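You operate a simulated robot arm through the tools that you are given. There is no shell and no other tool.

You are at the controls of a simulated two-armed robot. One attempt, no reset.

JOB
Part the belt and stand the thin red pin in the orange cup.
Fine: wind to the red mark, then shut the green clamp lever, before the pin comes out; after it wind back to white, then open the lever.

The check looks at the end state, three seconds after you hand in, the way a careful person would. Anything else that was tipped, shoved, dropped, spilled or broken makes it a failure.

ROBOT AND FRAMES
Two 7-joint arms with fingered hands on one trunk that stands fixed in place. Base frame: the origin is at the foot of the trunk, x ahead of it, y to its left, z up; the work surface is at about z = 88. Lengths are in cm, angles in rad, forces in N, time in s.
The left shoulder is at [3, 11.9, 116.9], the right one opposite. With the tool pointing down near the work surface each hand reaches from about 28 to 76 cm from the base axis, measured 20 degrees to its own side. Payload 3.8 kg a hand.
Tool frame (each hand has its own): the origin (TCP) lies between the finger pads and is the grasp point; the fingertips stand 2.5 cm ahead of it; z points along the fingers, y is the line along which they close. The gripper opens to 8.8 cm. The gripper's body begins 2.9 cm behind the TCP. The gripper is a hand of 4 fingers: y runs from the thumb to the fingers, the wrist lies at [-1.3, -10.6, -17.4] in the tool frame, and closing takes about 1.5 s.
Orientation is that of the tool frame in the base frame, as a unit quaternion [x, y, z, w]. With the fingers straight down and the wrist toward the robot, the tool's x, y and z point along [0, 1, 0], [1, 0, 0] and [0, 0, -1] of the base frame.

CONTROLS
- The arms move only by the tool play_rows. It takes "left_deltas", "right_deltas" or both (then of equal length, played together; a hand with none holds still); each is a list of rows, each an object (a shift or turn left out is 0, a gripper value left out holds the last) with "rotation": the turn, a rotation vector about the tool's x, y, z in rad, a list of three; "offset": the shift along the tool's x, y, z in cm, a list of three; "fingers": the gripper command, from -1 (fully open) to 1 (shut), values between in proportion. In form: [{"rotation": [rx, ry, rz], "offset": [dx, dy, dz], "fingers": fingers}, ...]. A call has 1 to 20 rows; each row shifts and turns the commanded pose from where the row before left it, along the tool's axes as they then stand. Rows are played at 5 a second. More than 5 cm and 0.15 rad between two rows, or a gripper value outside its range, and nothing of the call is played. Where a pose cannot be reached the arm comes as near as it can. A force on the tool above 50 N (or 10 N above the force at the start of the call, whichever is more), or a blocked arm, ends the call early, and 0.2 s more pass. Each finger travels about 15.3 cm/s and halts on what it meets, pressing with about 29 N; the grip force reading is that of the motor and also rises with nothing between the fingers. The clock runs only during rows and for 0.2 s after the last one: add rows that do not move to give the fingers time. It gives the time, the measured TCP pose, the force on the tool (base axes), the opening and the grip force at its end, in the units of the frame above (readings bear some noise), with the torque about the TCP (base axes, N m) and any sound that the robot's microphone picked up.
- Cameras (640 x 400 px; columns grow to the right, rows downward): "scene" is now at [4.28, -5.46, 172.39]; the picture's right is [-0.65, -0.76, 0.00], its down [-0.52, 0.44, -0.74] and it looks along [0.56, -0.48, -0.68] (base axes); focal length 308 px, centre (320, 200). "left" rides on the left gripper at [-6.4, -8.3, -9.8] in its tool frame; the picture's right is [-0.62, -0.37, 0.69], its down [0.71, -0.63, 0.30] and it looks along [0.32, 0.68, 0.65] (tool axes); focal length 265 px, centre (320, 200). "right" rides on the right gripper at [6.4, -8.3, -9.8] in its tool frame; the picture's right is [-0.62, 0.37, -0.69], its down [-0.71, -0.63, 0.30] and it looks along [-0.32, 0.68, 0.65] (tool axes); focal length 265 px, centre (320, 200). There is no depth. A picture from a camera that has moved, and an enlarged one, comes with that camera's place and axes in the base frame and with its lens.
- get_image(camera): a new picture of that camera. No time passes.
- move_column(by): slides the trunk up (or, below 0, down) by that many cm; the arms and the scene camera ride with it, the base frame stays. It gives what a move gives, with no picture.
- hand_shape(shape, hand): the hand has 4 fingers and takes this shape, open, in about a second: jaw (thumb against the fingers, like two jaws); tri (thumb and two fingers); tip (a fingertip pinch); poke (one finger out to press); point (the index stretched); flat (the hand flat); cup (the hand cupped); fist (a fist). The gripper value then closes the fingers along that shape, each until it touches; the sizes above hold for jaw. It gives what a move gives, with no picture.
- aim_head(pan, tilt): turns the head with the scene camera to pan (to the left, within 2.094 rad either way) and tilt (down, from -0.506 to 1.204), counted from straight ahead of the robot. It gives what a move gives.
- close_up(camera, box): a new picture of the part [left, top, right, bottom] of that camera's present view, enlarged. No time passes.
- sign_off(): hands the job in; it is judged then, once.

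Places have to be worked out from the pictures, the camera data and where the tool is seen. Open the grippers and draw the arms clear of the work before you hand the job in, unless the task says otherwise.

The tools are called as name(argument=value, ...) on one line, values as JSON. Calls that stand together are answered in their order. play_rows: Moves the arms, as the interface text tells. Its arguments: {"type":"object","properties":{"left_deltas":{"type":"array","items":{"type":"object","properties":{"rotation":{"type":"array","items":{"type":"number"}},"offset":{"type":"array","items":{"type":"number"}},"fingers":{"type":"number"}}}},"right_deltas":{"type":"array","items":{"type":"object","properties":{"rotation":{"type":"array","items":{"type":"number"}},"offset":{"type":"array","items":{"type":"number"}},"fingers":{"type":"number"}}}}},"required":[]} The other tools are called the same way: move_column (by) slides the trunk up or down; hand_shape (shape, hand) gives the hand a shape; aim_head (pan, tilt) turns the head that bears the scene camera; get_image (camera) takes a picture; close_up (camera, box) takes an enlarged picture of a part of a camera's view; sign_off () hands the job in.

At the start:

```text
clock: 0.0
left_position: [59.32, -2.25, 136.8]
left_ee_rot: [0.707, 0.708, -0.001, 0.0]
left_contact_force: [-0.3, 0.5, -0.2]
left_wrist_torque: [0.01, -0.02, 0.03]
left_finger_gap: 8.75
left_gripper_force: 0.0
left_shape: jaw
right_position: [28.59, -39.59, 141.52]
right_ee_rot: [0.707, 0.707, 0.0, 0.0]
right_contact_force: [0.1, 0.2, 0.3]
right_wrist_torque: [0.0, -0.01, -0.02]
right_finger_gap: 8.74
right_gripper_force: 0.0
right_shape: jaw
trunk travel left (down, up): [-32.5, 26.5]
head pan, tilt: [-0.702, 0.742]
```

scene: 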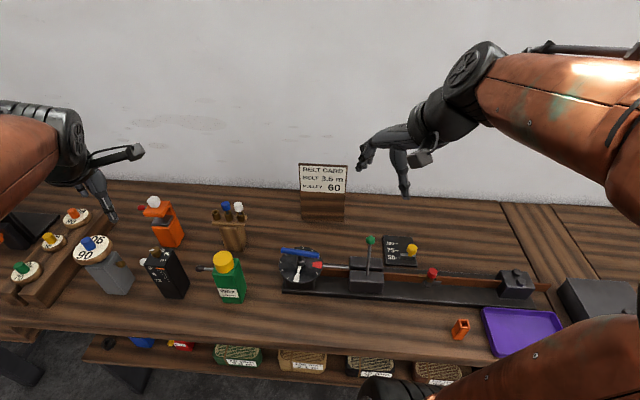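
right: 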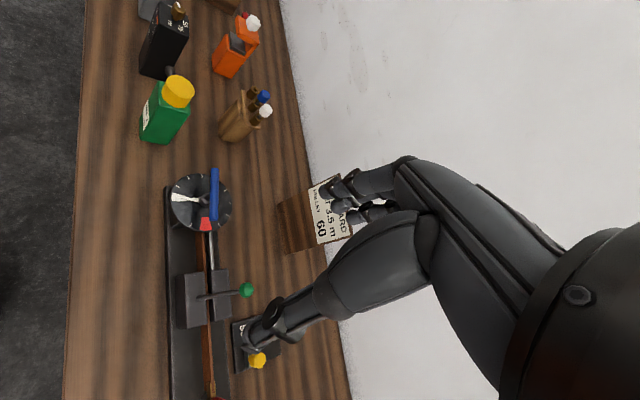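
left: 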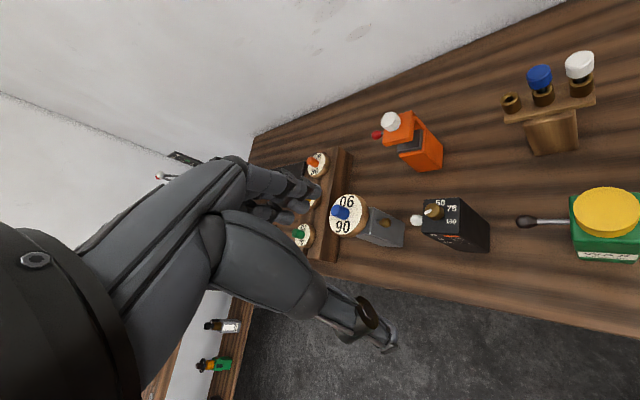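

The scene shows a belt rig with a dial (blue handle, red and white marks), a green lever on a clamp block, a red item on the rail, and a small orange cup. I'll look closer at each part before moving.

close_up(camera="scene", box=[260, 220, 420, 320])

close_up(camera="scene", box=[400, 240, 560, 340])

close_up(camera="right", box=[140, 150, 300, 250])

close_up(camera="right", box=[140, 240, 396, 400])

close_up(camera="scene", box=[0, 180, 256, 340])

```text
4.00 times, centred on (340, 270) of scene
camera zoom: at [4.28, -5.46, 172.39], right [-0.65, -0.76, 0.0], down [-0.52, 0.44, -0.74], along [0.56, -0.48, -0.68], focal length 1231 px, centre (240, -80)
```

zoom: 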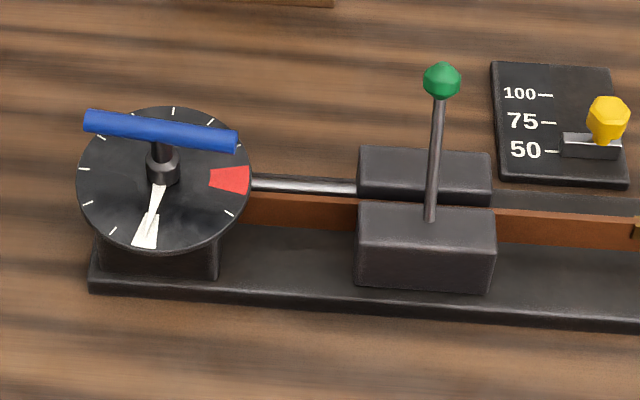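

```text
4.00 times, centred on (480, 290) of scene
camera zoom: at [4.28, -5.46, 172.39], right [-0.65, -0.76, 0.0], down [-0.52, 0.44, -0.74], along [0.56, -0.48, -0.68], focal length 1231 px, centre (-320, -160)
```

zoom: 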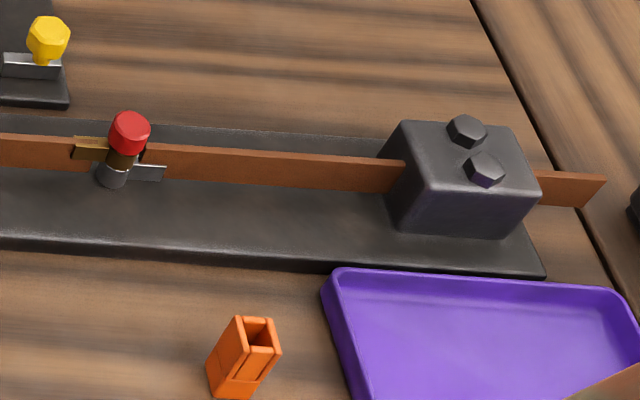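

```text
4.00 times, centred on (220, 200) of right
camera zoom: at [20.25, -33.08, 151.31], right [0.37, -0.62, 0.69], down [-0.63, -0.71, -0.3], along [0.68, -0.32, -0.65], focal length 1062 px, centre (720, 200)
```

zoom: 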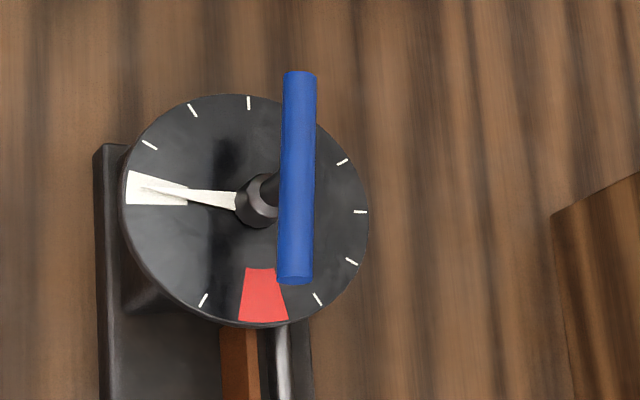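

```text
2.50 times, centred on (268, 320) of right
camera zoom: at [20.25, -33.08, 151.31], right [0.37, -0.62, 0.69], down [-0.63, -0.71, -0.3], along [0.68, -0.32, -0.65], focal length 664 px, centre (450, -100)
```

zoom: 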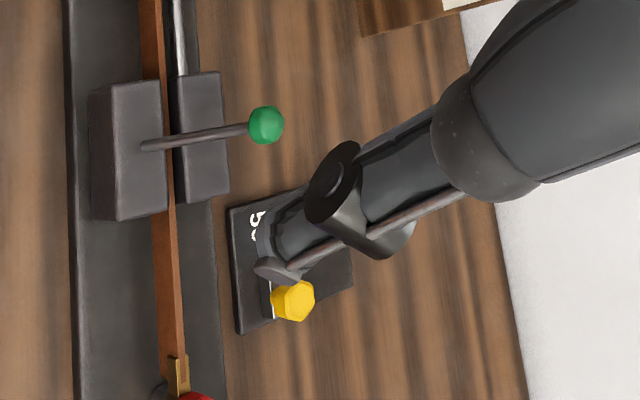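

```text
2.50 times, centred on (128, 260) of scene
camera zoom: at [4.28, -5.46, 172.39], right [-0.65, -0.76, 0.0], down [-0.52, 0.44, -0.74], along [0.56, -0.48, -0.68], focal length 769 px, centre (800, 50)
```

zoom: 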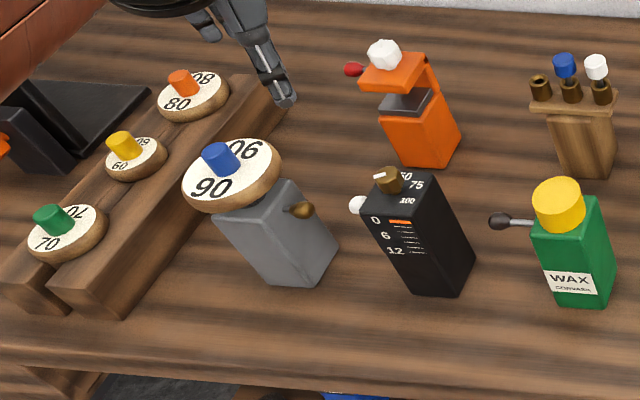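

The close-ups are sharp, so I'll zoom further on the dial, lever, pin joint and cup before planning any motion.

close_up(camera="scene", box=[272, 240, 336, 280])

close_up(camera="scene", box=[340, 230, 404, 300])

close_up(camera="scene", box=[412, 256, 452, 296])

close_up(camera="scene", box=[440, 310, 480, 350])

close_up(camera="right", box=[160, 260, 260, 340])

close_up(camera="scene", box=[290, 155, 360, 225])

```text
10.00 times, centred on (304, 260) of scene
camera zoom: at [4.28, -5.46, 172.39], right [-0.65, -0.76, 0.0], down [-0.52, 0.44, -0.74], along [0.56, -0.48, -0.68], focal length 3076 px, centre (480, -400)
```

zoom: 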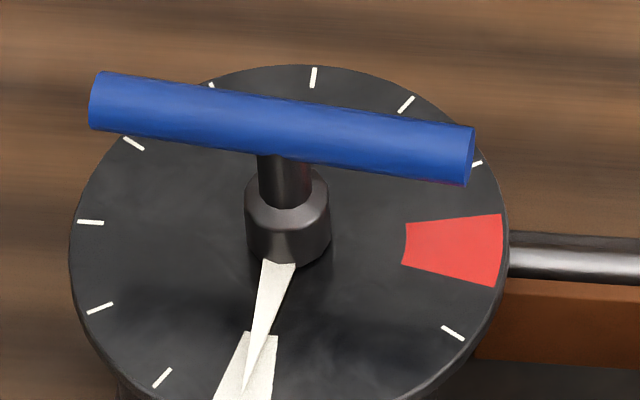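

```text
5.71 times, centred on (372, 265) of scene
camera zoom: at [4.28, -5.46, 172.39], right [-0.65, -0.76, 0.0], down [-0.52, 0.44, -0.74], along [0.56, -0.48, -0.68], focal length 1758 px, centre (23, -171)
```

zoom: 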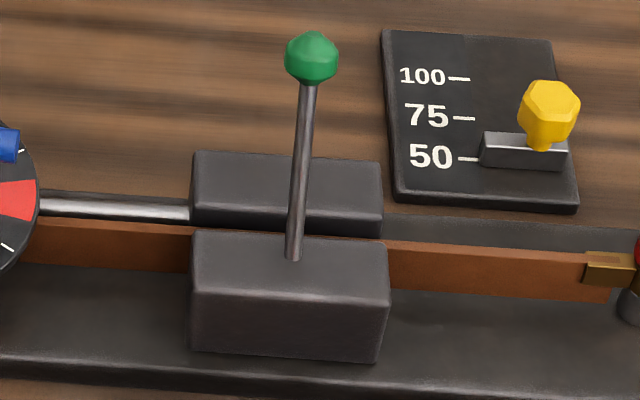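

```text
10.00 times, centred on (432, 276) of scene
camera zoom: at [4.28, -5.46, 172.39], right [-0.65, -0.76, 0.0], down [-0.52, 0.44, -0.74], along [0.56, -0.48, -0.68], focal length 3076 px, centre (-800, -560)
```

zoom: 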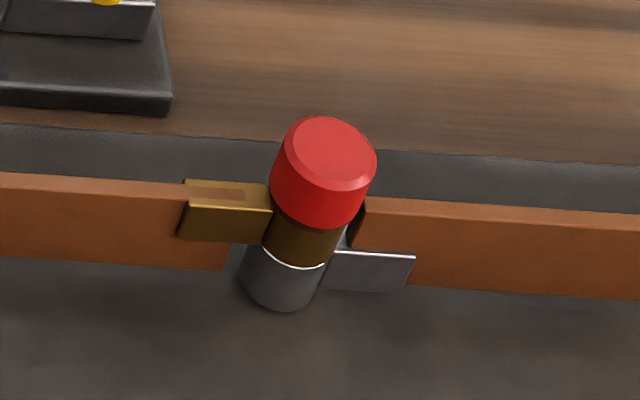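

```text
10.00 times, centred on (460, 330) of scene
camera zoom: at [4.28, -5.46, 172.39], right [-0.65, -0.76, 0.0], down [-0.52, 0.44, -0.74], along [0.56, -0.48, -0.68], focal length 3076 px, centre (-1080, -1100)
```

zoom: 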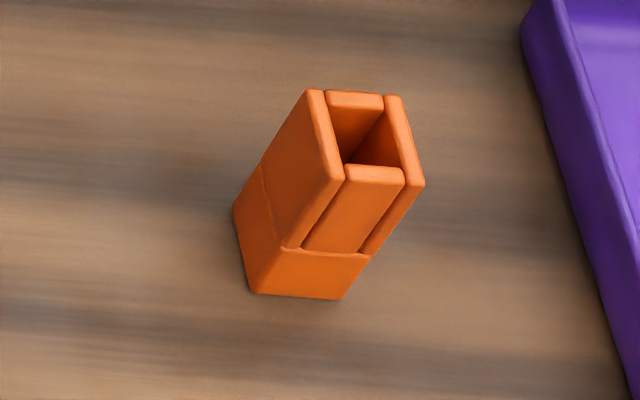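

```text
5.00 times, centred on (210, 300) of right
camera zoom: at [20.25, -33.08, 151.31], right [0.37, -0.62, 0.69], down [-0.63, -0.71, -0.3], along [0.68, -0.32, -0.65], focal length 1327 px, centre (870, -300)
```

zoom: 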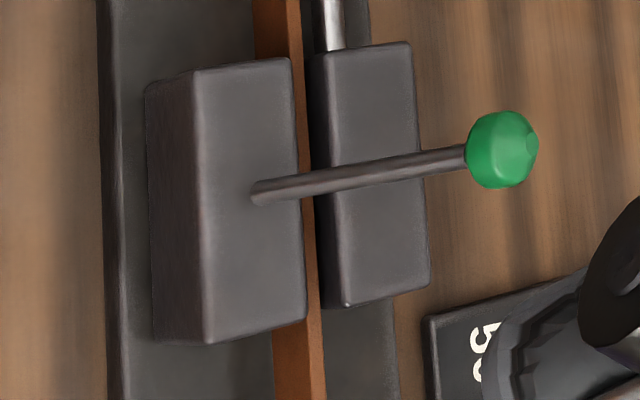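

```text
5.71 times, centred on (325, 190) of scene
camera zoom: at [4.28, -5.46, 172.39], right [-0.65, -0.76, 0.0], down [-0.52, 0.44, -0.74], along [0.56, -0.48, -0.68], focal length 1758 px, centre (291, 257)
```

zoom: 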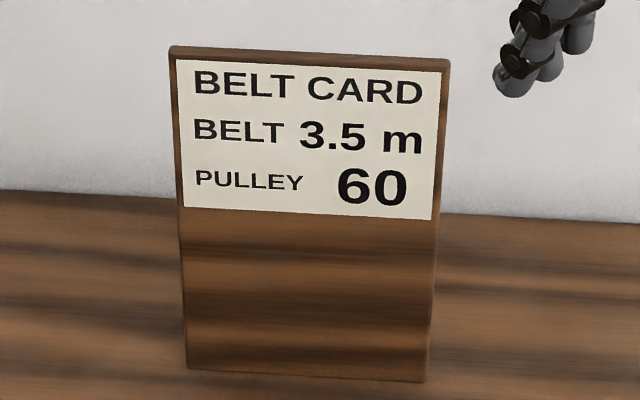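

The pin head is a red cap on a hinge barrel, and the pointer sits on white with red roughly 100° counter-clockwise seen from above. I'll zoom again on the dial face to read the angle better, from both cameras.

close_up(camera="scene", box=[276, 242, 328, 294])

close_up(camera="right", box=[164, 166, 236, 238])

```text
7.69 times, centred on (302, 268) of scene
camera zoom: at [4.28, -5.46, 172.39], right [-0.65, -0.76, 0.0], down [-0.52, 0.44, -0.74], along [0.56, -0.48, -0.68], focal length 2366 px, centre (458, -323)
```

zoom: 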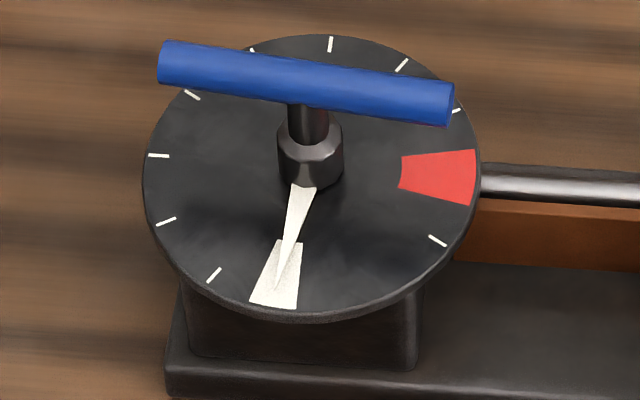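

```text
5.56 times, centred on (200, 202) of right
camera zoom: at [20.25, -33.08, 151.31], right [0.37, -0.62, 0.69], down [-0.63, -0.71, -0.3], along [0.68, -0.32, -0.65], focal length 1474 px, centre (987, 189)
```

zoom: 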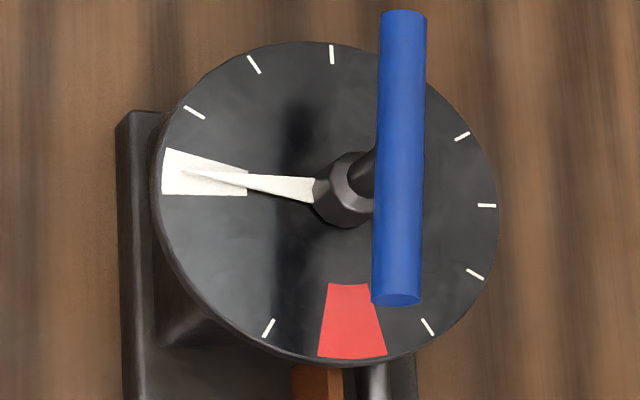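

The dial ticks run at about 0.5 rad steps clockwise from white to red, with none just counter-clockwise of white. That suggests winding clockwise about 4.5 rad. I put the hub axis at about (49.5, -36.3) and the bar at z≈102. I'll hover the right hand above it and line it up across the bar.

play_rows(right_deltas=[{"offset": [0.41, 2.61, 2.94]}, {"offset": [0.41, 2.61, 2.94]}, {"offset": [0.41, 2.61, 2.94]}, {"offset": [0.41, 2.61, 2.94]}, {"offset": [0.41, 2.61, 2.94]}, {"offset": [0.41, 2.61, 2.94]}, {"offset": [0.41, 2.61, 2.94]}, {"offset": [0.41, 2.61, 2.94]}, {"rotation": [0, 0, 0.146]}, {"rotation": [0, 0, 0.146]}, {"rotation": [0, 0, 0.146]}, {"rotation": [0, 0, 0.146]}, {"rotation": [0, 0, 0.146]}, {"rotation": [0, 0, 0.146]}, {}])

get_image(camera="scene")

get_image(camera="right")

```text
clock: 3.2
left_position: [59.38, -2.22, 136.8]
left_ee_rot: [0.707, 0.707, 0.001, 0.0]
left_contact_force: [0.0, 0.4, 0.1]
left_wrist_torque: [0.03, 0.03, 0.0]
left_finger_gap: 8.78
left_gripper_force: 0.0
left_shape: jaw
right_position: [49.49, -36.29, 118.12]
right_ee_rot: [0.941, 0.339, 0.0, 0.0]
right_contact_force: [-0.2, -0.3, 1.3]
right_wrist_torque: [-0.02, 0.0, 0.03]
right_finger_gap: 8.75
right_gripper_force: 0.0
right_shape: jaw
trunk travel left (down, up): [-32.5, 26.5]
head pan, tilt: [-0.702, 0.742]
```

```text
taken
camera scene: at [4.25, -5.55, 172.39], right [-0.65, -0.76, 0.0], down [-0.52, 0.44, -0.74], along [0.56, -0.48, -0.68], focal length 308 px, centre (320, 200)
```

scene: 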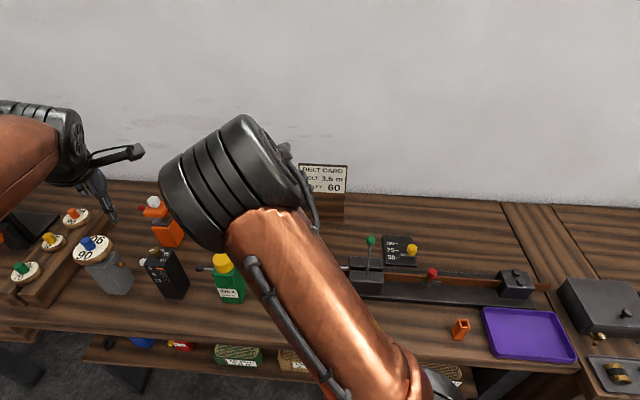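

```text
taken
camera right: at [49.09, -25.79, 127.8], right [-0.24, -0.68, 0.69], down [-0.95, 0.03, -0.31], along [0.19, -0.73, -0.65], focal length 265 px, centre (320, 200)
```

right: 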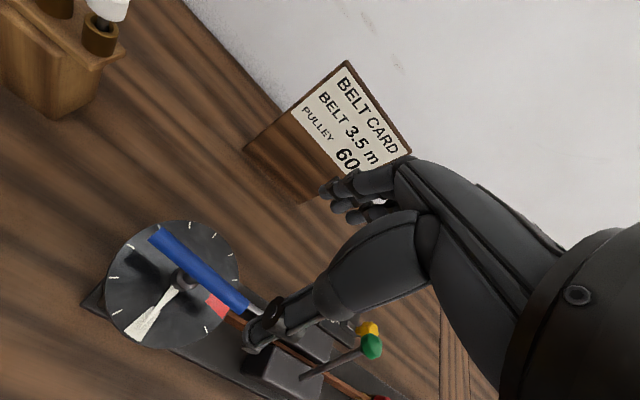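

The arm is hovering exactly where commanded and lined up across the bar. I'll zoom in on the bar to refine its centre, then test how far the hand can yaw clockwise in free air.

close_up(camera="right", box=[96, 210, 256, 360])

play_rows(right_deltas=[{"rotation": [0, 0, 0.146]}, {"rotation": [0, 0, 0.146]}, {"rotation": [0, 0, 0.146]}, {"rotation": [0, 0, 0.146]}, {"rotation": [0, 0, 0.146]}, {"rotation": [0, 0, 0.146]}, {"rotation": [0, 0, 0.146]}, {"rotation": [0, 0, 0.146]}, {}])

get_image(camera="scene")

```text
2.67 times, centred on (176, 285) of right
camera zoom: at [49.09, -25.79, 127.8], right [-0.24, -0.68, 0.69], down [-0.95, 0.03, -0.31], along [0.19, -0.73, -0.65], focal length 708 px, centre (704, -27)
```

zoom: 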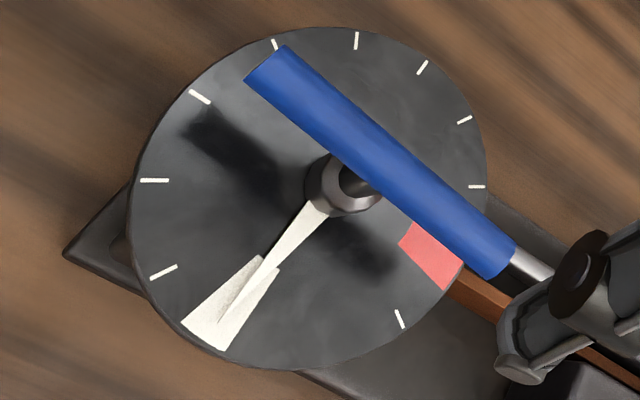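

```text
clock: 5.2
left_position: [59.31, -2.17, 136.75]
left_ee_rot: [0.708, 0.707, 0.0, 0.001]
left_contact_force: [-0.1, -0.5, 0.8]
left_wrist_torque: [0.0, 0.0, -0.02]
left_finger_gap: 8.76
left_gripper_force: 0.0
left_shape: jaw
right_position: [49.31, -36.28, 118.12]
right_ee_rot: [0.972, -0.236, -0.001, 0.001]
right_contact_force: [0.8, -0.9, -0.2]
right_wrist_torque: [-0.01, 0.02, -0.02]
right_finger_gap: 8.75
right_gripper_force: 0.0
right_shape: jaw
trunk travel left (down, up): [-32.5, 26.5]
head pan, tilt: [-0.702, 0.742]
```

```text
taken
camera scene: at [4.27, -5.42, 172.39], right [-0.65, -0.76, 0.0], down [-0.52, 0.44, -0.74], along [0.56, -0.48, -0.68], focal length 308 px, centre (320, 200)
```

scene: 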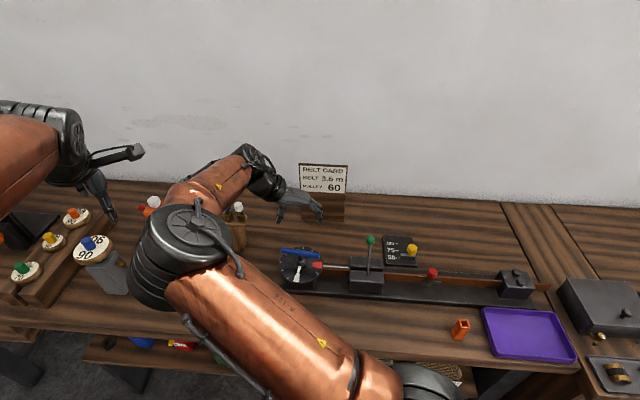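

The hand followed to a yaw of about -117°, but the elbow swings low there. I'll instead keep one comfortable orientation and push the bar around with the closed fingers as a peg. Next I turn back to about -35° yaw and shut the hand in free air to see its shape.

play_rows(right_deltas=[{"rotation": [0, 0, -0.1435], "fingers": 1}, {"rotation": [0, 0, -0.1435]}, {"rotation": [0, 0, -0.1435]}, {"rotation": [0, 0, -0.1435]}, {"rotation": [0, 0, -0.1435]}, {"rotation": [0, 0, -0.1435]}, {"rotation": [0, 0, -0.1435]}, {"rotation": [0, 0, -0.1435]}, {"rotation": [0, 0, -0.1435]}, {"rotation": [0, 0, -0.1435]}, {}, {}])

get_image(camera="right")

get_image(camera="scene")

get_image(camera="left")

```text
clock: 7.8
left_position: [59.39, -2.1, 136.8]
left_ee_rot: [0.707, 0.707, 0.001, 0.0]
left_contact_force: [-0.5, 0.8, -0.3]
left_wrist_torque: [-0.02, -0.01, 0.01]
left_finger_gap: 8.76
left_gripper_force: 0.2
left_shape: jaw
right_position: [49.33, -36.27, 118.03]
right_ee_rot: [0.887, 0.462, 0.0, 0.0]
right_contact_force: [0.4, 0.2, 0.5]
right_wrist_torque: [0.02, 0.01, 0.01]
right_finger_gap: 0.02
right_gripper_force: 28.9
right_shape: jaw
trunk travel left (down, up): [-32.5, 26.5]
head pan, tilt: [-0.702, 0.742]
```

```text
taken
camera right: at [46.3, -26.2, 127.81], right [-0.05, -0.72, 0.69], down [-0.93, -0.22, -0.3], along [0.37, -0.66, -0.65], focal length 265 px, centre (320, 200)
```

right: 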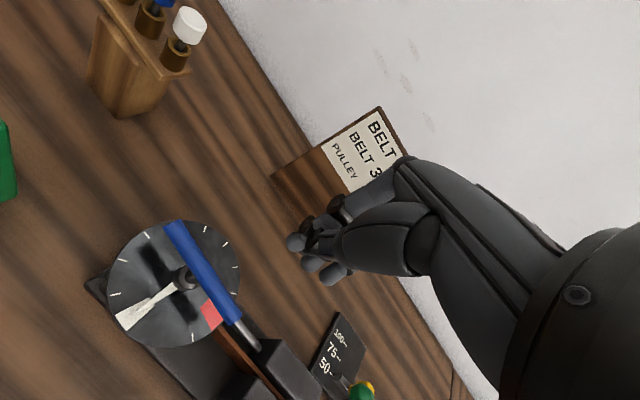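

```text
taken
camera scene: at [4.28, -5.48, 172.39], right [-0.65, -0.76, 0.0], down [-0.52, 0.44, -0.74], along [0.56, -0.48, -0.68], focal length 308 px, centre (320, 200)
```

scene: 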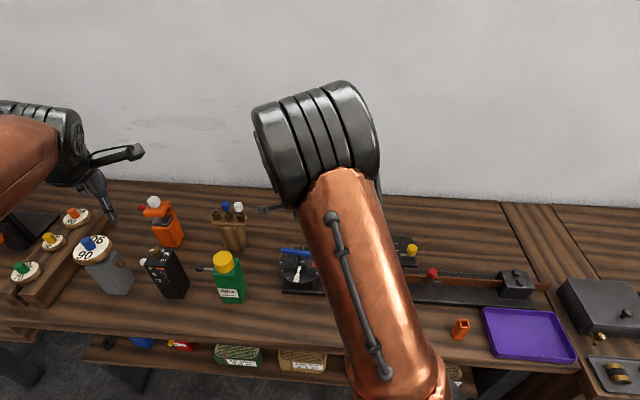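

```text
taken
camera left: at [51.03, -8.65, 146.63], right [-0.37, -0.62, -0.69], down [-0.63, 0.71, -0.3], along [0.68, 0.32, -0.65], focal length 265 px, centre (320, 200)
```

left: 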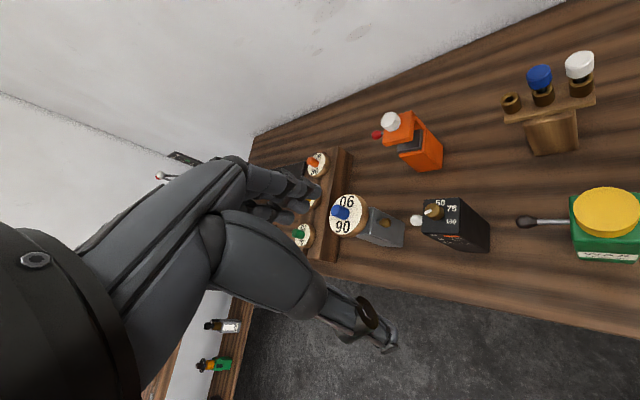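

The closed fingertips show up near the predicted TCP spot. I'll zoom in on them to judge the peg's actual width.

close_up(camera="right", box=[260, 180, 440, 300])

close_up(camera="right", box=[80, 200, 400, 400])

```text
3.33 times, centred on (350, 240) of right
camera zoom: at [46.3, -26.2, 127.81], right [-0.05, -0.72, 0.69], down [-0.93, -0.22, -0.3], along [0.37, -0.66, -0.65], focal length 885 px, centre (220, 67)
```

zoom: 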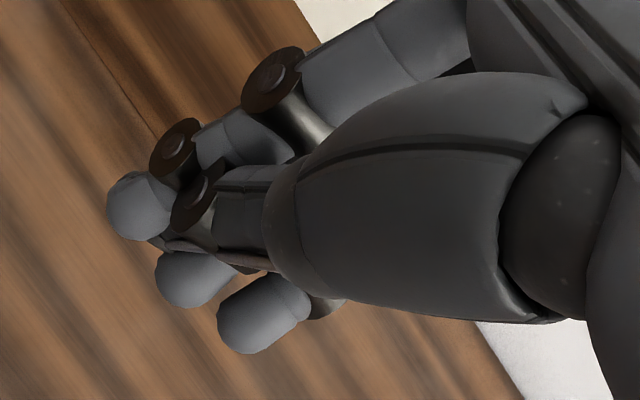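

```text
2.00 times, centred on (240, 300) of right
camera zoom: at [46.3, -26.2, 127.81], right [-0.05, -0.72, 0.69], down [-0.93, -0.22, -0.3], along [0.37, -0.66, -0.65], focal length 531 px, centre (480, 0)
```

zoom: 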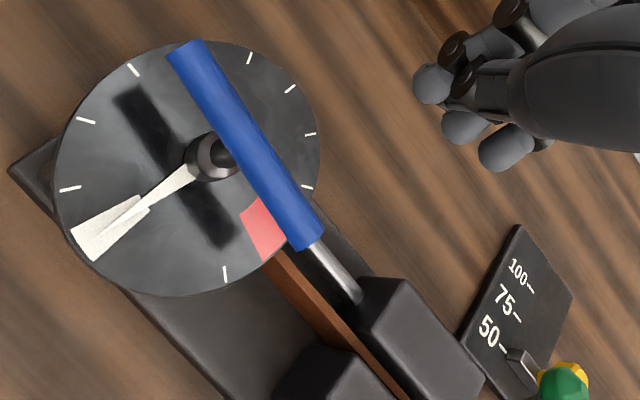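

The closed jaw is about 4 cm wide (three fingertips side by side), which is clumsy for pushing. I'll try the single-finger "poke" shape while still in free air and look at it.

hand_shape(shape="poke", hand="right")

get_image(camera="right")

close_up(camera="right", box=[260, 180, 440, 300])

```text
clock: 8.7
left_position: [59.42, -2.15, 136.77]
left_ee_rot: [0.707, 0.707, 0.001, 0.0]
left_contact_force: [-0.4, 0.3, 0.2]
left_wrist_torque: [0.02, -0.05, 0.0]
left_finger_gap: 8.77
left_gripper_force: 0.0
left_shape: jaw
right_position: [49.41, -36.26, 117.98]
right_ee_rot: [0.887, 0.462, 0.0, -0.001]
right_contact_force: [0.5, 0.4, -0.3]
right_wrist_torque: [0.0, 0.02, 0.01]
right_finger_gap: 0.02
right_gripper_force: 0.2
right_shape: poke
trunk travel left (down, up): [-32.5, 26.5]
head pan, tilt: [-0.702, 0.742]
```

```text
taken
camera right: at [46.33, -26.18, 127.8], right [-0.05, -0.72, 0.69], down [-0.93, -0.22, -0.3], along [0.37, -0.66, -0.65], focal length 265 px, centre (320, 200)
```

right: 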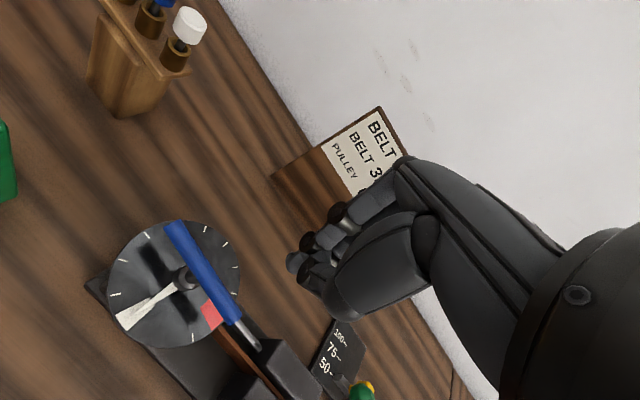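

```text
3.33 times, centred on (350, 240) of right
camera zoom: at [46.33, -26.18, 127.8], right [-0.05, -0.72, 0.69], down [-0.93, -0.22, -0.3], along [0.37, -0.66, -0.65], focal length 885 px, centre (220, 67)
```

zoom: 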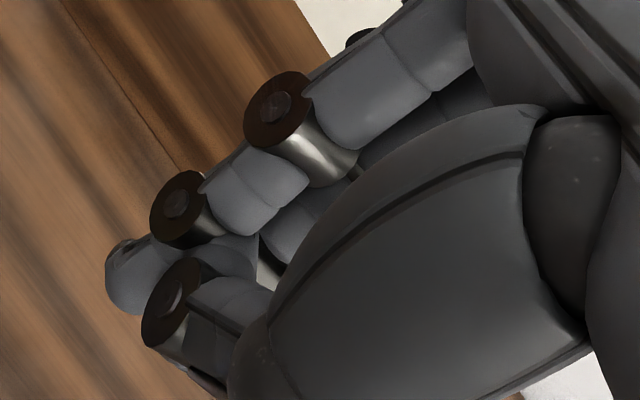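

In poke the index sits near the same tip spot, with the thumb and other fingers curled close. I'll compare it with "point", which should stretch the index out further.

hand_shape(shape="point", hand="right")

get_image(camera="right")

close_up(camera="scene", box=[240, 180, 340, 280])

```text
clock: 9.6
left_position: [59.42, -2.13, 136.77]
left_ee_rot: [0.707, 0.707, 0.0, -0.001]
left_contact_force: [-0.3, -0.6, 0.6]
left_wrist_torque: [-0.01, -0.02, 0.01]
left_finger_gap: 8.76
left_gripper_force: 0.1
left_shape: jaw
right_position: [49.35, -36.35, 118.11]
right_ee_rot: [0.886, 0.463, 0.0, 0.0]
right_contact_force: [0.0, -0.2, -0.5]
right_wrist_torque: [0.0, -0.02, 0.02]
right_finger_gap: 0.0
right_gripper_force: 0.1
right_shape: point
trunk travel left (down, up): [-32.5, 26.5]
head pan, tilt: [-0.702, 0.742]
```

```text
taken
camera right: at [46.32, -26.19, 127.81], right [-0.05, -0.72, 0.69], down [-0.93, -0.22, -0.3], along [0.37, -0.66, -0.65], focal length 265 px, centre (320, 200)
```

right: 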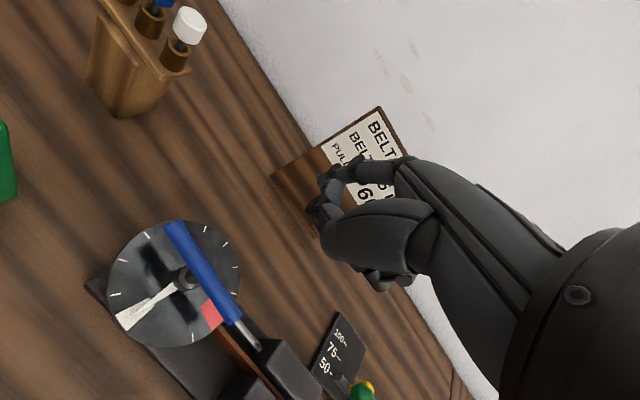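

```text
4.00 times, centred on (290, 230) of scene
camera zoom: at [4.29, -5.46, 172.39], right [-0.65, -0.76, 0.0], down [-0.52, 0.44, -0.74], along [0.56, -0.48, -0.68], focal length 1231 px, centre (440, 80)
```

zoom: 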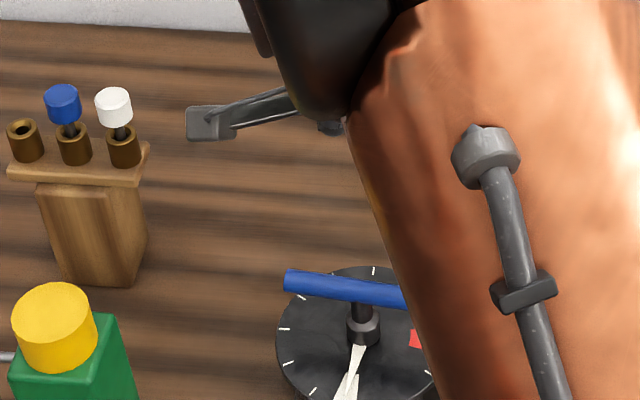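

The arm hides the hand here, so I'll draw it back to where the head camera can see it. There I'll set poke again and check how far the finger protrudes.

play_rows(right_deltas=[{"offset": [0, 0, -4], "fingers": -1}, {"offset": [-2.5, -1.57, -2.3]}, {"offset": [-2.5, -1.57, -2.3]}, {"offset": [-2.5, -1.57, -2.3]}, {"offset": [-2.5, -1.57, -2.3]}, {"offset": [-2.5, -1.57, -2.3]}, {"offset": [-2.5, -1.57, -2.3]}, {"offset": [-2.5, -1.57, -2.3]}, {}])

hand_shape(shape="poke", hand="right")

get_image(camera="scene")

get_image(camera="right")

```text
clock: 11.6
left_position: [59.51, -2.32, 136.88]
left_ee_rot: [0.707, 0.707, 0.0, 0.0]
left_contact_force: [-0.7, 1.2, 0.1]
left_wrist_torque: [-0.01, -0.03, -0.02]
left_finger_gap: 8.74
left_gripper_force: 0.1
left_shape: jaw
right_position: [30.2, -44.35, 138.08]
right_ee_rot: [0.887, 0.462, 0.0, 0.0]
right_contact_force: [0.4, 0.2, 0.1]
right_wrist_torque: [-0.04, 0.02, 0.02]
right_finger_gap: 0.0
right_gripper_force: 0.1
right_shape: point
trunk travel left (down, up): [-32.5, 26.5]
head pan, tilt: [-0.702, 0.742]
```

```text
clock: 12.5
left_position: [59.44, -2.23, 136.88]
left_ee_rot: [0.707, 0.708, 0.0, 0.0]
left_contact_force: [0.9, 0.2, -0.5]
left_wrist_torque: [0.02, 0.0, 0.04]
left_finger_gap: 8.78
left_gripper_force: 0.0
left_shape: jaw
right_position: [30.25, -44.19, 138.1]
right_ee_rot: [0.887, 0.462, 0.0, 0.0]
right_contact_force: [-0.2, -0.6, 0.3]
right_wrist_torque: [-0.03, 0.02, 0.01]
right_finger_gap: 0.0
right_gripper_force: 0.0
right_shape: poke
trunk travel left (down, up): [-32.5, 26.5]
head pan, tilt: [-0.702, 0.742]
```

```text
taken
camera scene: at [4.29, -5.45, 172.39], right [-0.65, -0.76, 0.0], down [-0.52, 0.44, -0.74], along [0.56, -0.48, -0.68], focal length 308 px, centre (320, 200)
```

scene: 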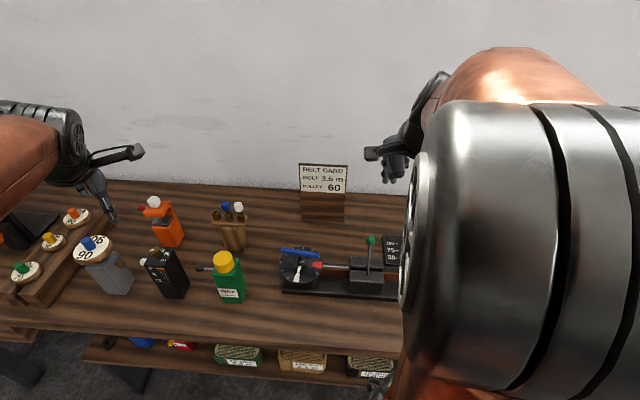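

```text
taken
camera right: at [27.15, -34.19, 147.9], right [-0.05, -0.72, 0.69], down [-0.93, -0.22, -0.3], along [0.37, -0.66, -0.65], focal length 265 px, centre (320, 200)
```

right: 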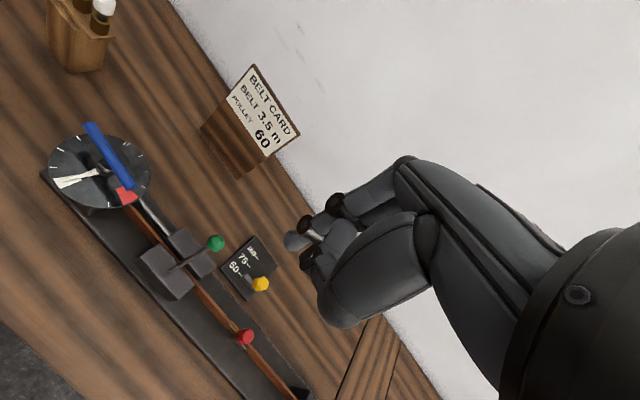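

close_up(camera="scene", box=[355, 120, 435, 200])

close_up(camera="right", box=[270, 160, 450, 340])

close_up(camera="right", box=[120, 200, 300, 400])

```text
5.00 times, centred on (395, 160) of scene
camera zoom: at [4.29, -5.45, 172.39], right [-0.65, -0.76, 0.0], down [-0.52, 0.44, -0.74], along [0.56, -0.48, -0.68], focal length 1538 px, centre (-55, 400)
```

zoom: 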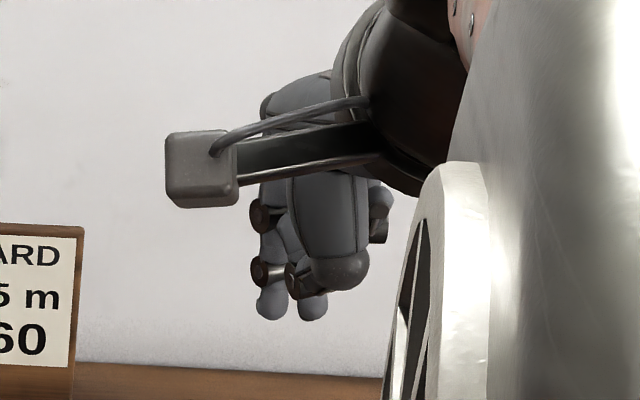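

```text
2.22 times, centred on (360, 250) of right
camera zoom: at [27.15, -34.19, 147.9], right [-0.05, -0.72, 0.69], down [-0.93, -0.22, -0.3], along [0.37, -0.66, -0.65], focal length 590 px, centre (231, 89)
```

zoom: 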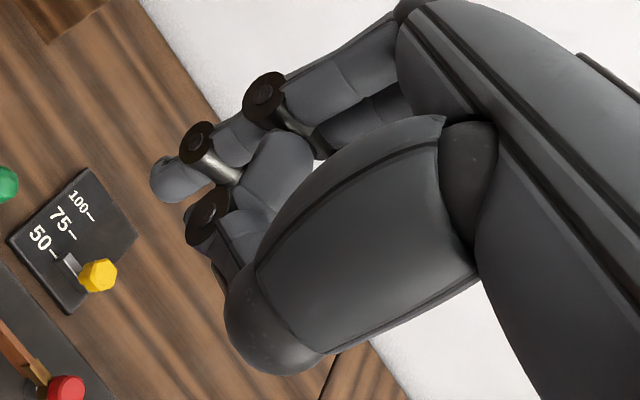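

```text
2.00 times, centred on (210, 300) of right
camera zoom: at [27.15, -34.19, 147.9], right [-0.05, -0.72, 0.69], down [-0.93, -0.22, -0.3], along [0.37, -0.66, -0.65], focal length 531 px, centre (540, 0)
```

zoom: 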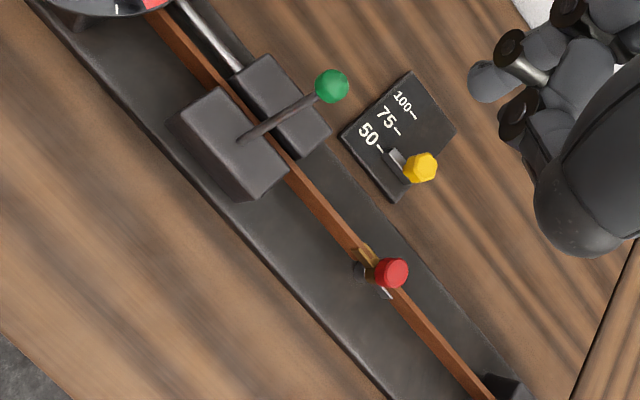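

In poke the fingertip bundle is about 3 × 1.4 cm, centred on the TCP and ending about 2.6 cm ahead of it. I'll go over the counter-clockwise side of the bar's near end and come down partway.

play_rows(right_deltas=[{"offset": [1.847, 1.863, 2.871]}, {"offset": [1.847, 1.863, 2.871]}, {"offset": [1.847, 1.863, 2.871]}, {"offset": [1.847, 1.863, 2.871]}, {"offset": [1.847, 1.863, 2.871]}, {"offset": [1.847, 1.863, 2.871]}, {"offset": [1.847, 1.863, 2.871]}, {"offset": [0, 0, 3]}, {"offset": [0, 0, 3]}, {"offset": [0, 0, 3]}, {}])

get_image(camera="right")

get_image(camera="scene")

```text
clock: 14.9
left_position: [59.33, -2.07, 136.76]
left_ee_rot: [0.707, 0.707, 0.0, 0.001]
left_contact_force: [-0.5, -0.4, 0.1]
left_wrist_torque: [-0.01, 0.04, 0.01]
left_finger_gap: 8.75
left_gripper_force: 0.1
left_shape: jaw
right_position: [48.51, -41.12, 109.14]
right_ee_rot: [0.887, 0.462, 0.0, 0.001]
right_contact_force: [0.3, -0.1, 0.1]
right_wrist_torque: [0.01, 0.01, 0.0]
right_finger_gap: 0.0
right_gripper_force: 0.0
right_shape: poke
trunk travel left (down, up): [-32.5, 26.5]
head pan, tilt: [-0.702, 0.742]
```

```text
taken
camera right: at [45.44, -31.04, 118.85], right [-0.05, -0.72, 0.69], down [-0.93, -0.22, -0.3], along [0.37, -0.66, -0.65], focal length 265 px, centre (320, 200)
```

right: 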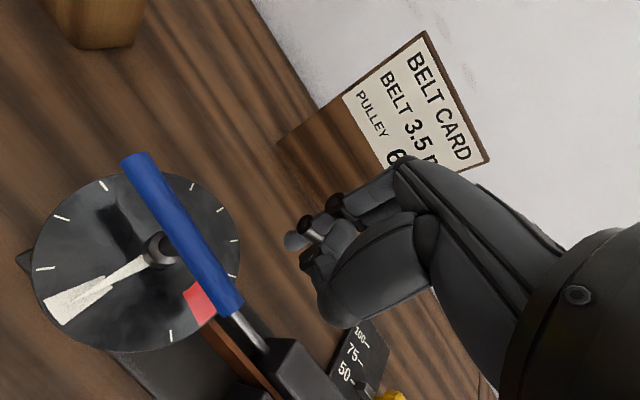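

```text
taken
camera scene: at [4.22, -5.44, 172.4], right [-0.65, -0.76, 0.0], down [-0.52, 0.44, -0.74], along [0.56, -0.48, -0.68], focal length 308 px, centre (320, 200)
```

scene: 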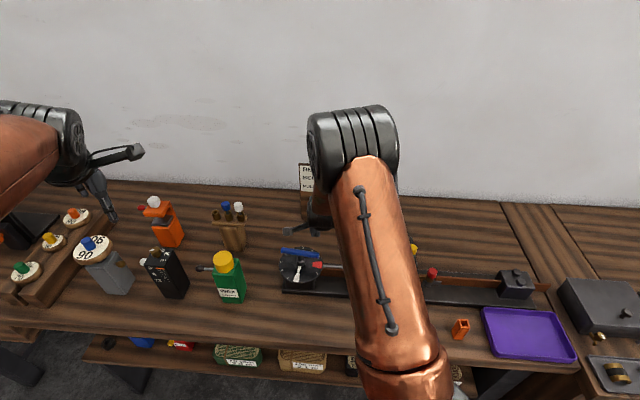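

The dial is visible from both cameras and the tips are clear beside the bar's near end. Lowering slowly to put the tips just below the bar.

play_rows(right_deltas=[{"offset": [0, 0, 1.7]}, {"offset": [0, 0, 1.7]}, {"offset": [0, 0, 1.6]}, {"offset": [0, 0, 1.6]}, {}])

get_image(camera="right")

close_up(camera="scene", box=[260, 200, 360, 300])

```text
clock: 16.1
left_position: [59.44, -2.08, 136.9]
left_ee_rot: [0.707, 0.707, 0.0, 0.0]
left_contact_force: [-0.2, -0.2, 0.2]
left_wrist_torque: [0.02, -0.02, 0.0]
left_finger_gap: 8.75
left_gripper_force: 0.0
left_shape: jaw
right_position: [48.47, -41.09, 102.39]
right_ee_rot: [0.887, 0.462, 0.001, 0.0]
right_contact_force: [-0.2, -0.4, 0.6]
right_wrist_torque: [0.02, 0.02, 0.04]
right_finger_gap: 0.0
right_gripper_force: 0.0
right_shape: poke
trunk travel left (down, up): [-32.5, 26.5]
head pan, tilt: [-0.702, 0.742]
```

```text
taken
camera right: at [45.37, -31.08, 112.2], right [-0.05, -0.72, 0.69], down [-0.93, -0.22, -0.3], along [0.37, -0.66, -0.65], focal length 265 px, centre (320, 200)
```

right: 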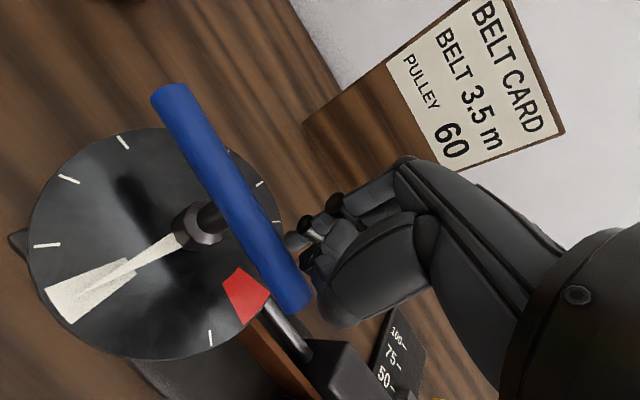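

```text
4.00 times, centred on (310, 250) of scene
camera zoom: at [4.27, -5.44, 172.39], right [-0.65, -0.76, 0.0], down [-0.52, 0.44, -0.74], along [0.56, -0.48, -0.68], focal length 1231 px, centre (360, 0)
```

zoom: 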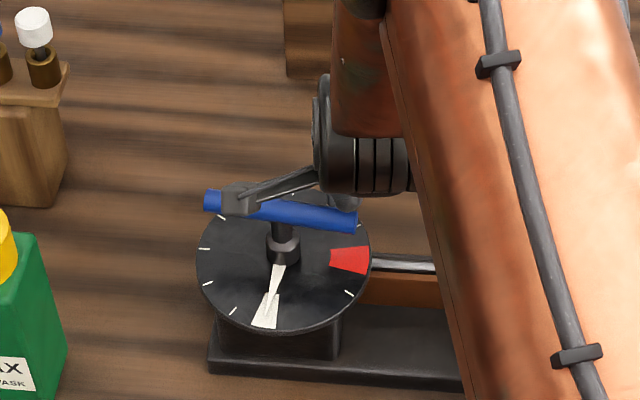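

The tips are alongside the bar with roughly 1.2 cm of clearance, at the right height. Now a small test push clockwise, watching force and pointer.

play_rows(right_deltas=[{"offset": [0, -0.6, 0]}, {"offset": [0, -0.5, 0]}, {"offset": [0, -0.5, 0]}, {"offset": [0, -0.5, 0]}, {}])

get_image(camera="right")

close_up(camera="scene", box=[260, 200, 360, 300])

```text
clock: 17.3
left_position: [59.34, -2.19, 136.8]
left_ee_rot: [0.707, 0.707, 0.0, 0.001]
left_contact_force: [-0.1, 0.4, -0.8]
left_wrist_torque: [-0.05, 0.01, -0.03]
left_finger_gap: 8.77
left_gripper_force: 0.0
left_shape: jaw
right_position: [46.86, -39.94, 102.49]
right_ee_rot: [0.887, 0.462, 0.0, -0.001]
right_contact_force: [3.7, -3.0, 1.3]
right_wrist_torque: [0.0, -0.02, -0.06]
right_finger_gap: 0.0
right_gripper_force: 0.1
right_shape: poke
trunk travel left (down, up): [-32.5, 26.5]
head pan, tilt: [-0.702, 0.742]
```

```text
taken
camera right: at [43.67, -29.87, 112.2], right [-0.05, -0.72, 0.69], down [-0.93, -0.22, -0.3], along [0.37, -0.66, -0.65], focal length 265 px, centre (320, 200)
```

right: 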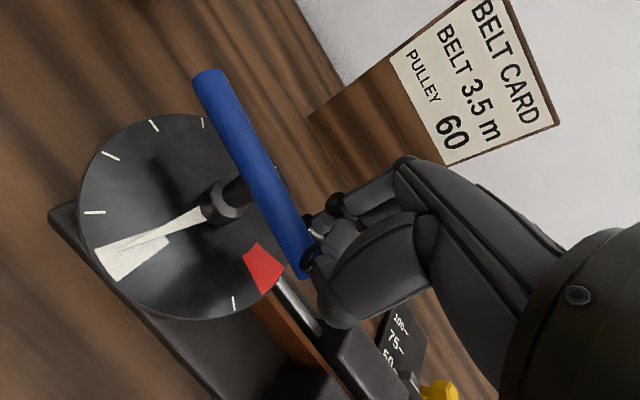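

```text
4.00 times, centred on (310, 250) of scene
camera zoom: at [4.33, -5.49, 172.39], right [-0.65, -0.76, 0.0], down [-0.52, 0.44, -0.74], along [0.56, -0.48, -0.68], focal length 1231 px, centre (360, 0)
```

zoom: 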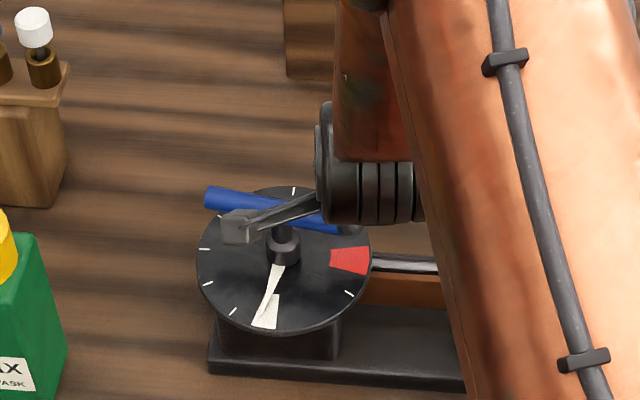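

The pointer moved clockwise off white with only about 5 N, so this direction is free. Continuing the arc clockwise by about another 60°, with the tips staying behind the bar.

play_rows(right_deltas=[{"offset": [0.047, -0.547, 0]}, {"offset": [0.047, -0.547, 0]}, {"offset": [0.22, -0.551, 0]}, {"offset": [0.22, -0.551, 0]}, {"offset": [0.4025, -0.4985, 0]}, {"offset": [0.4025, -0.4985, 0]}, {"offset": [0.57, -0.3735, 0]}, {"offset": [0.57, -0.3735, 0]}, {}])

get_image(camera="right")

close_up(camera="scene", box=[260, 200, 360, 300])

```text
clock: 19.3
left_position: [59.28, -2.21, 136.81]
left_ee_rot: [0.708, 0.707, 0.0, 0.0]
left_contact_force: [-0.6, -0.3, -0.6]
left_wrist_torque: [0.02, 0.01, 0.01]
left_finger_gap: 8.73
left_gripper_force: 0.0
left_shape: jaw
right_position: [45.01, -35.65, 102.43]
right_ee_rot: [0.887, 0.461, -0.001, 0.0]
right_contact_force: [0.1, -3.6, -1.7]
right_wrist_torque: [-0.02, 0.01, -0.06]
right_finger_gap: 0.02
right_gripper_force: 0.1
right_shape: poke
trunk travel left (down, up): [-32.5, 26.5]
head pan, tilt: [-0.702, 0.742]
```

```text
taken
camera right: at [41.85, -25.62, 112.17], right [-0.05, -0.72, 0.69], down [-0.93, -0.22, -0.3], along [0.37, -0.66, -0.65], focal length 265 px, centre (320, 200)
```

right: 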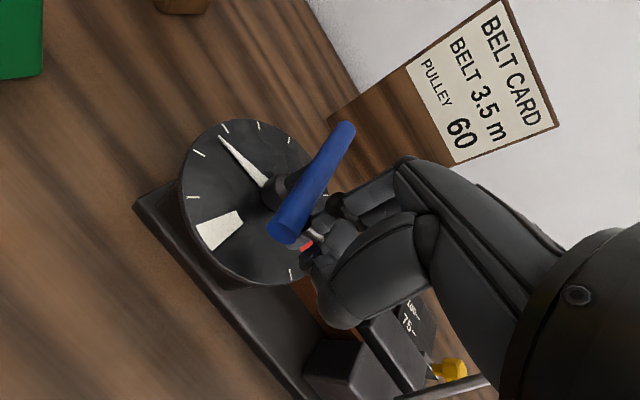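

```text
4.00 times, centred on (310, 250) of scene
camera zoom: at [4.28, -5.54, 172.39], right [-0.65, -0.76, 0.0], down [-0.52, 0.44, -0.74], along [0.56, -0.48, -0.68], focal length 1231 px, centre (360, 0)
```

zoom: 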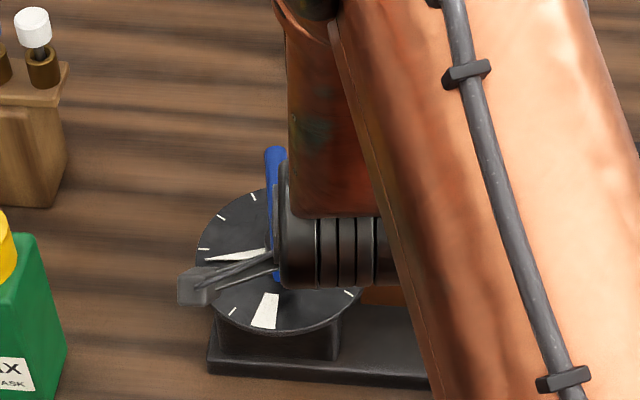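

The pointer has passed two ticks clockwise and tracks the push well. Continuing about 60° more.

play_rows(right_deltas=[{"offset": [0.5165, -0.2305, 0]}, {"offset": [0.5165, -0.2305, 0]}, {"offset": [0.61, -0.0785, 0]}, {"offset": [0.61, -0.0785, 0]}, {"offset": [0.65, 0.116, 0]}, {"offset": [0.65, 0.116, 0]}, {"offset": [0.615, 0.331, 0]}, {"offset": [0.615, 0.331, 0]}, {}])

get_image(camera="right")

get_image(camera="scene")

```text
clock: 21.3
left_position: [59.22, -2.2, 136.88]
left_ee_rot: [0.707, 0.707, 0.0, 0.0]
left_contact_force: [-0.4, -0.1, 0.7]
left_wrist_torque: [-0.01, -0.01, -0.01]
left_finger_gap: 8.77
left_gripper_force: 0.0
left_shape: jaw
right_position: [47.87, -31.81, 102.54]
right_ee_rot: [0.887, 0.462, 0.0, 0.001]
right_contact_force: [-4.0, -1.9, 2.7]
right_wrist_torque: [-0.03, -0.03, -0.08]
right_finger_gap: 0.0
right_gripper_force: 0.1
right_shape: poke
trunk travel left (down, up): [-32.5, 26.5]
head pan, tilt: [-0.702, 0.742]
```

```text
taken
camera right: at [44.76, -21.84, 112.23], right [-0.05, -0.72, 0.69], down [-0.93, -0.22, -0.3], along [0.37, -0.66, -0.65], focal length 265 px, centre (320, 200)
```

right: 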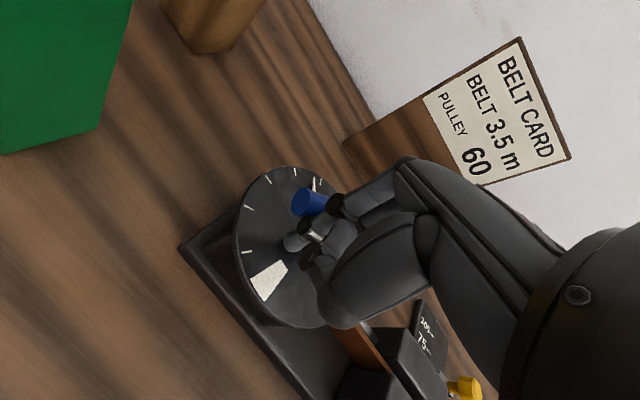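

```text
taken
camera scene: at [4.17, -5.48, 172.4], right [-0.65, -0.76, 0.0], down [-0.52, 0.44, -0.74], along [0.56, -0.48, -0.68], focal length 308 px, centre (320, 200)
```

scene: 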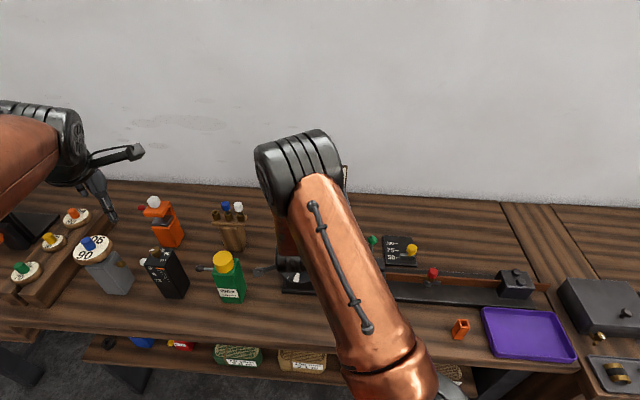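

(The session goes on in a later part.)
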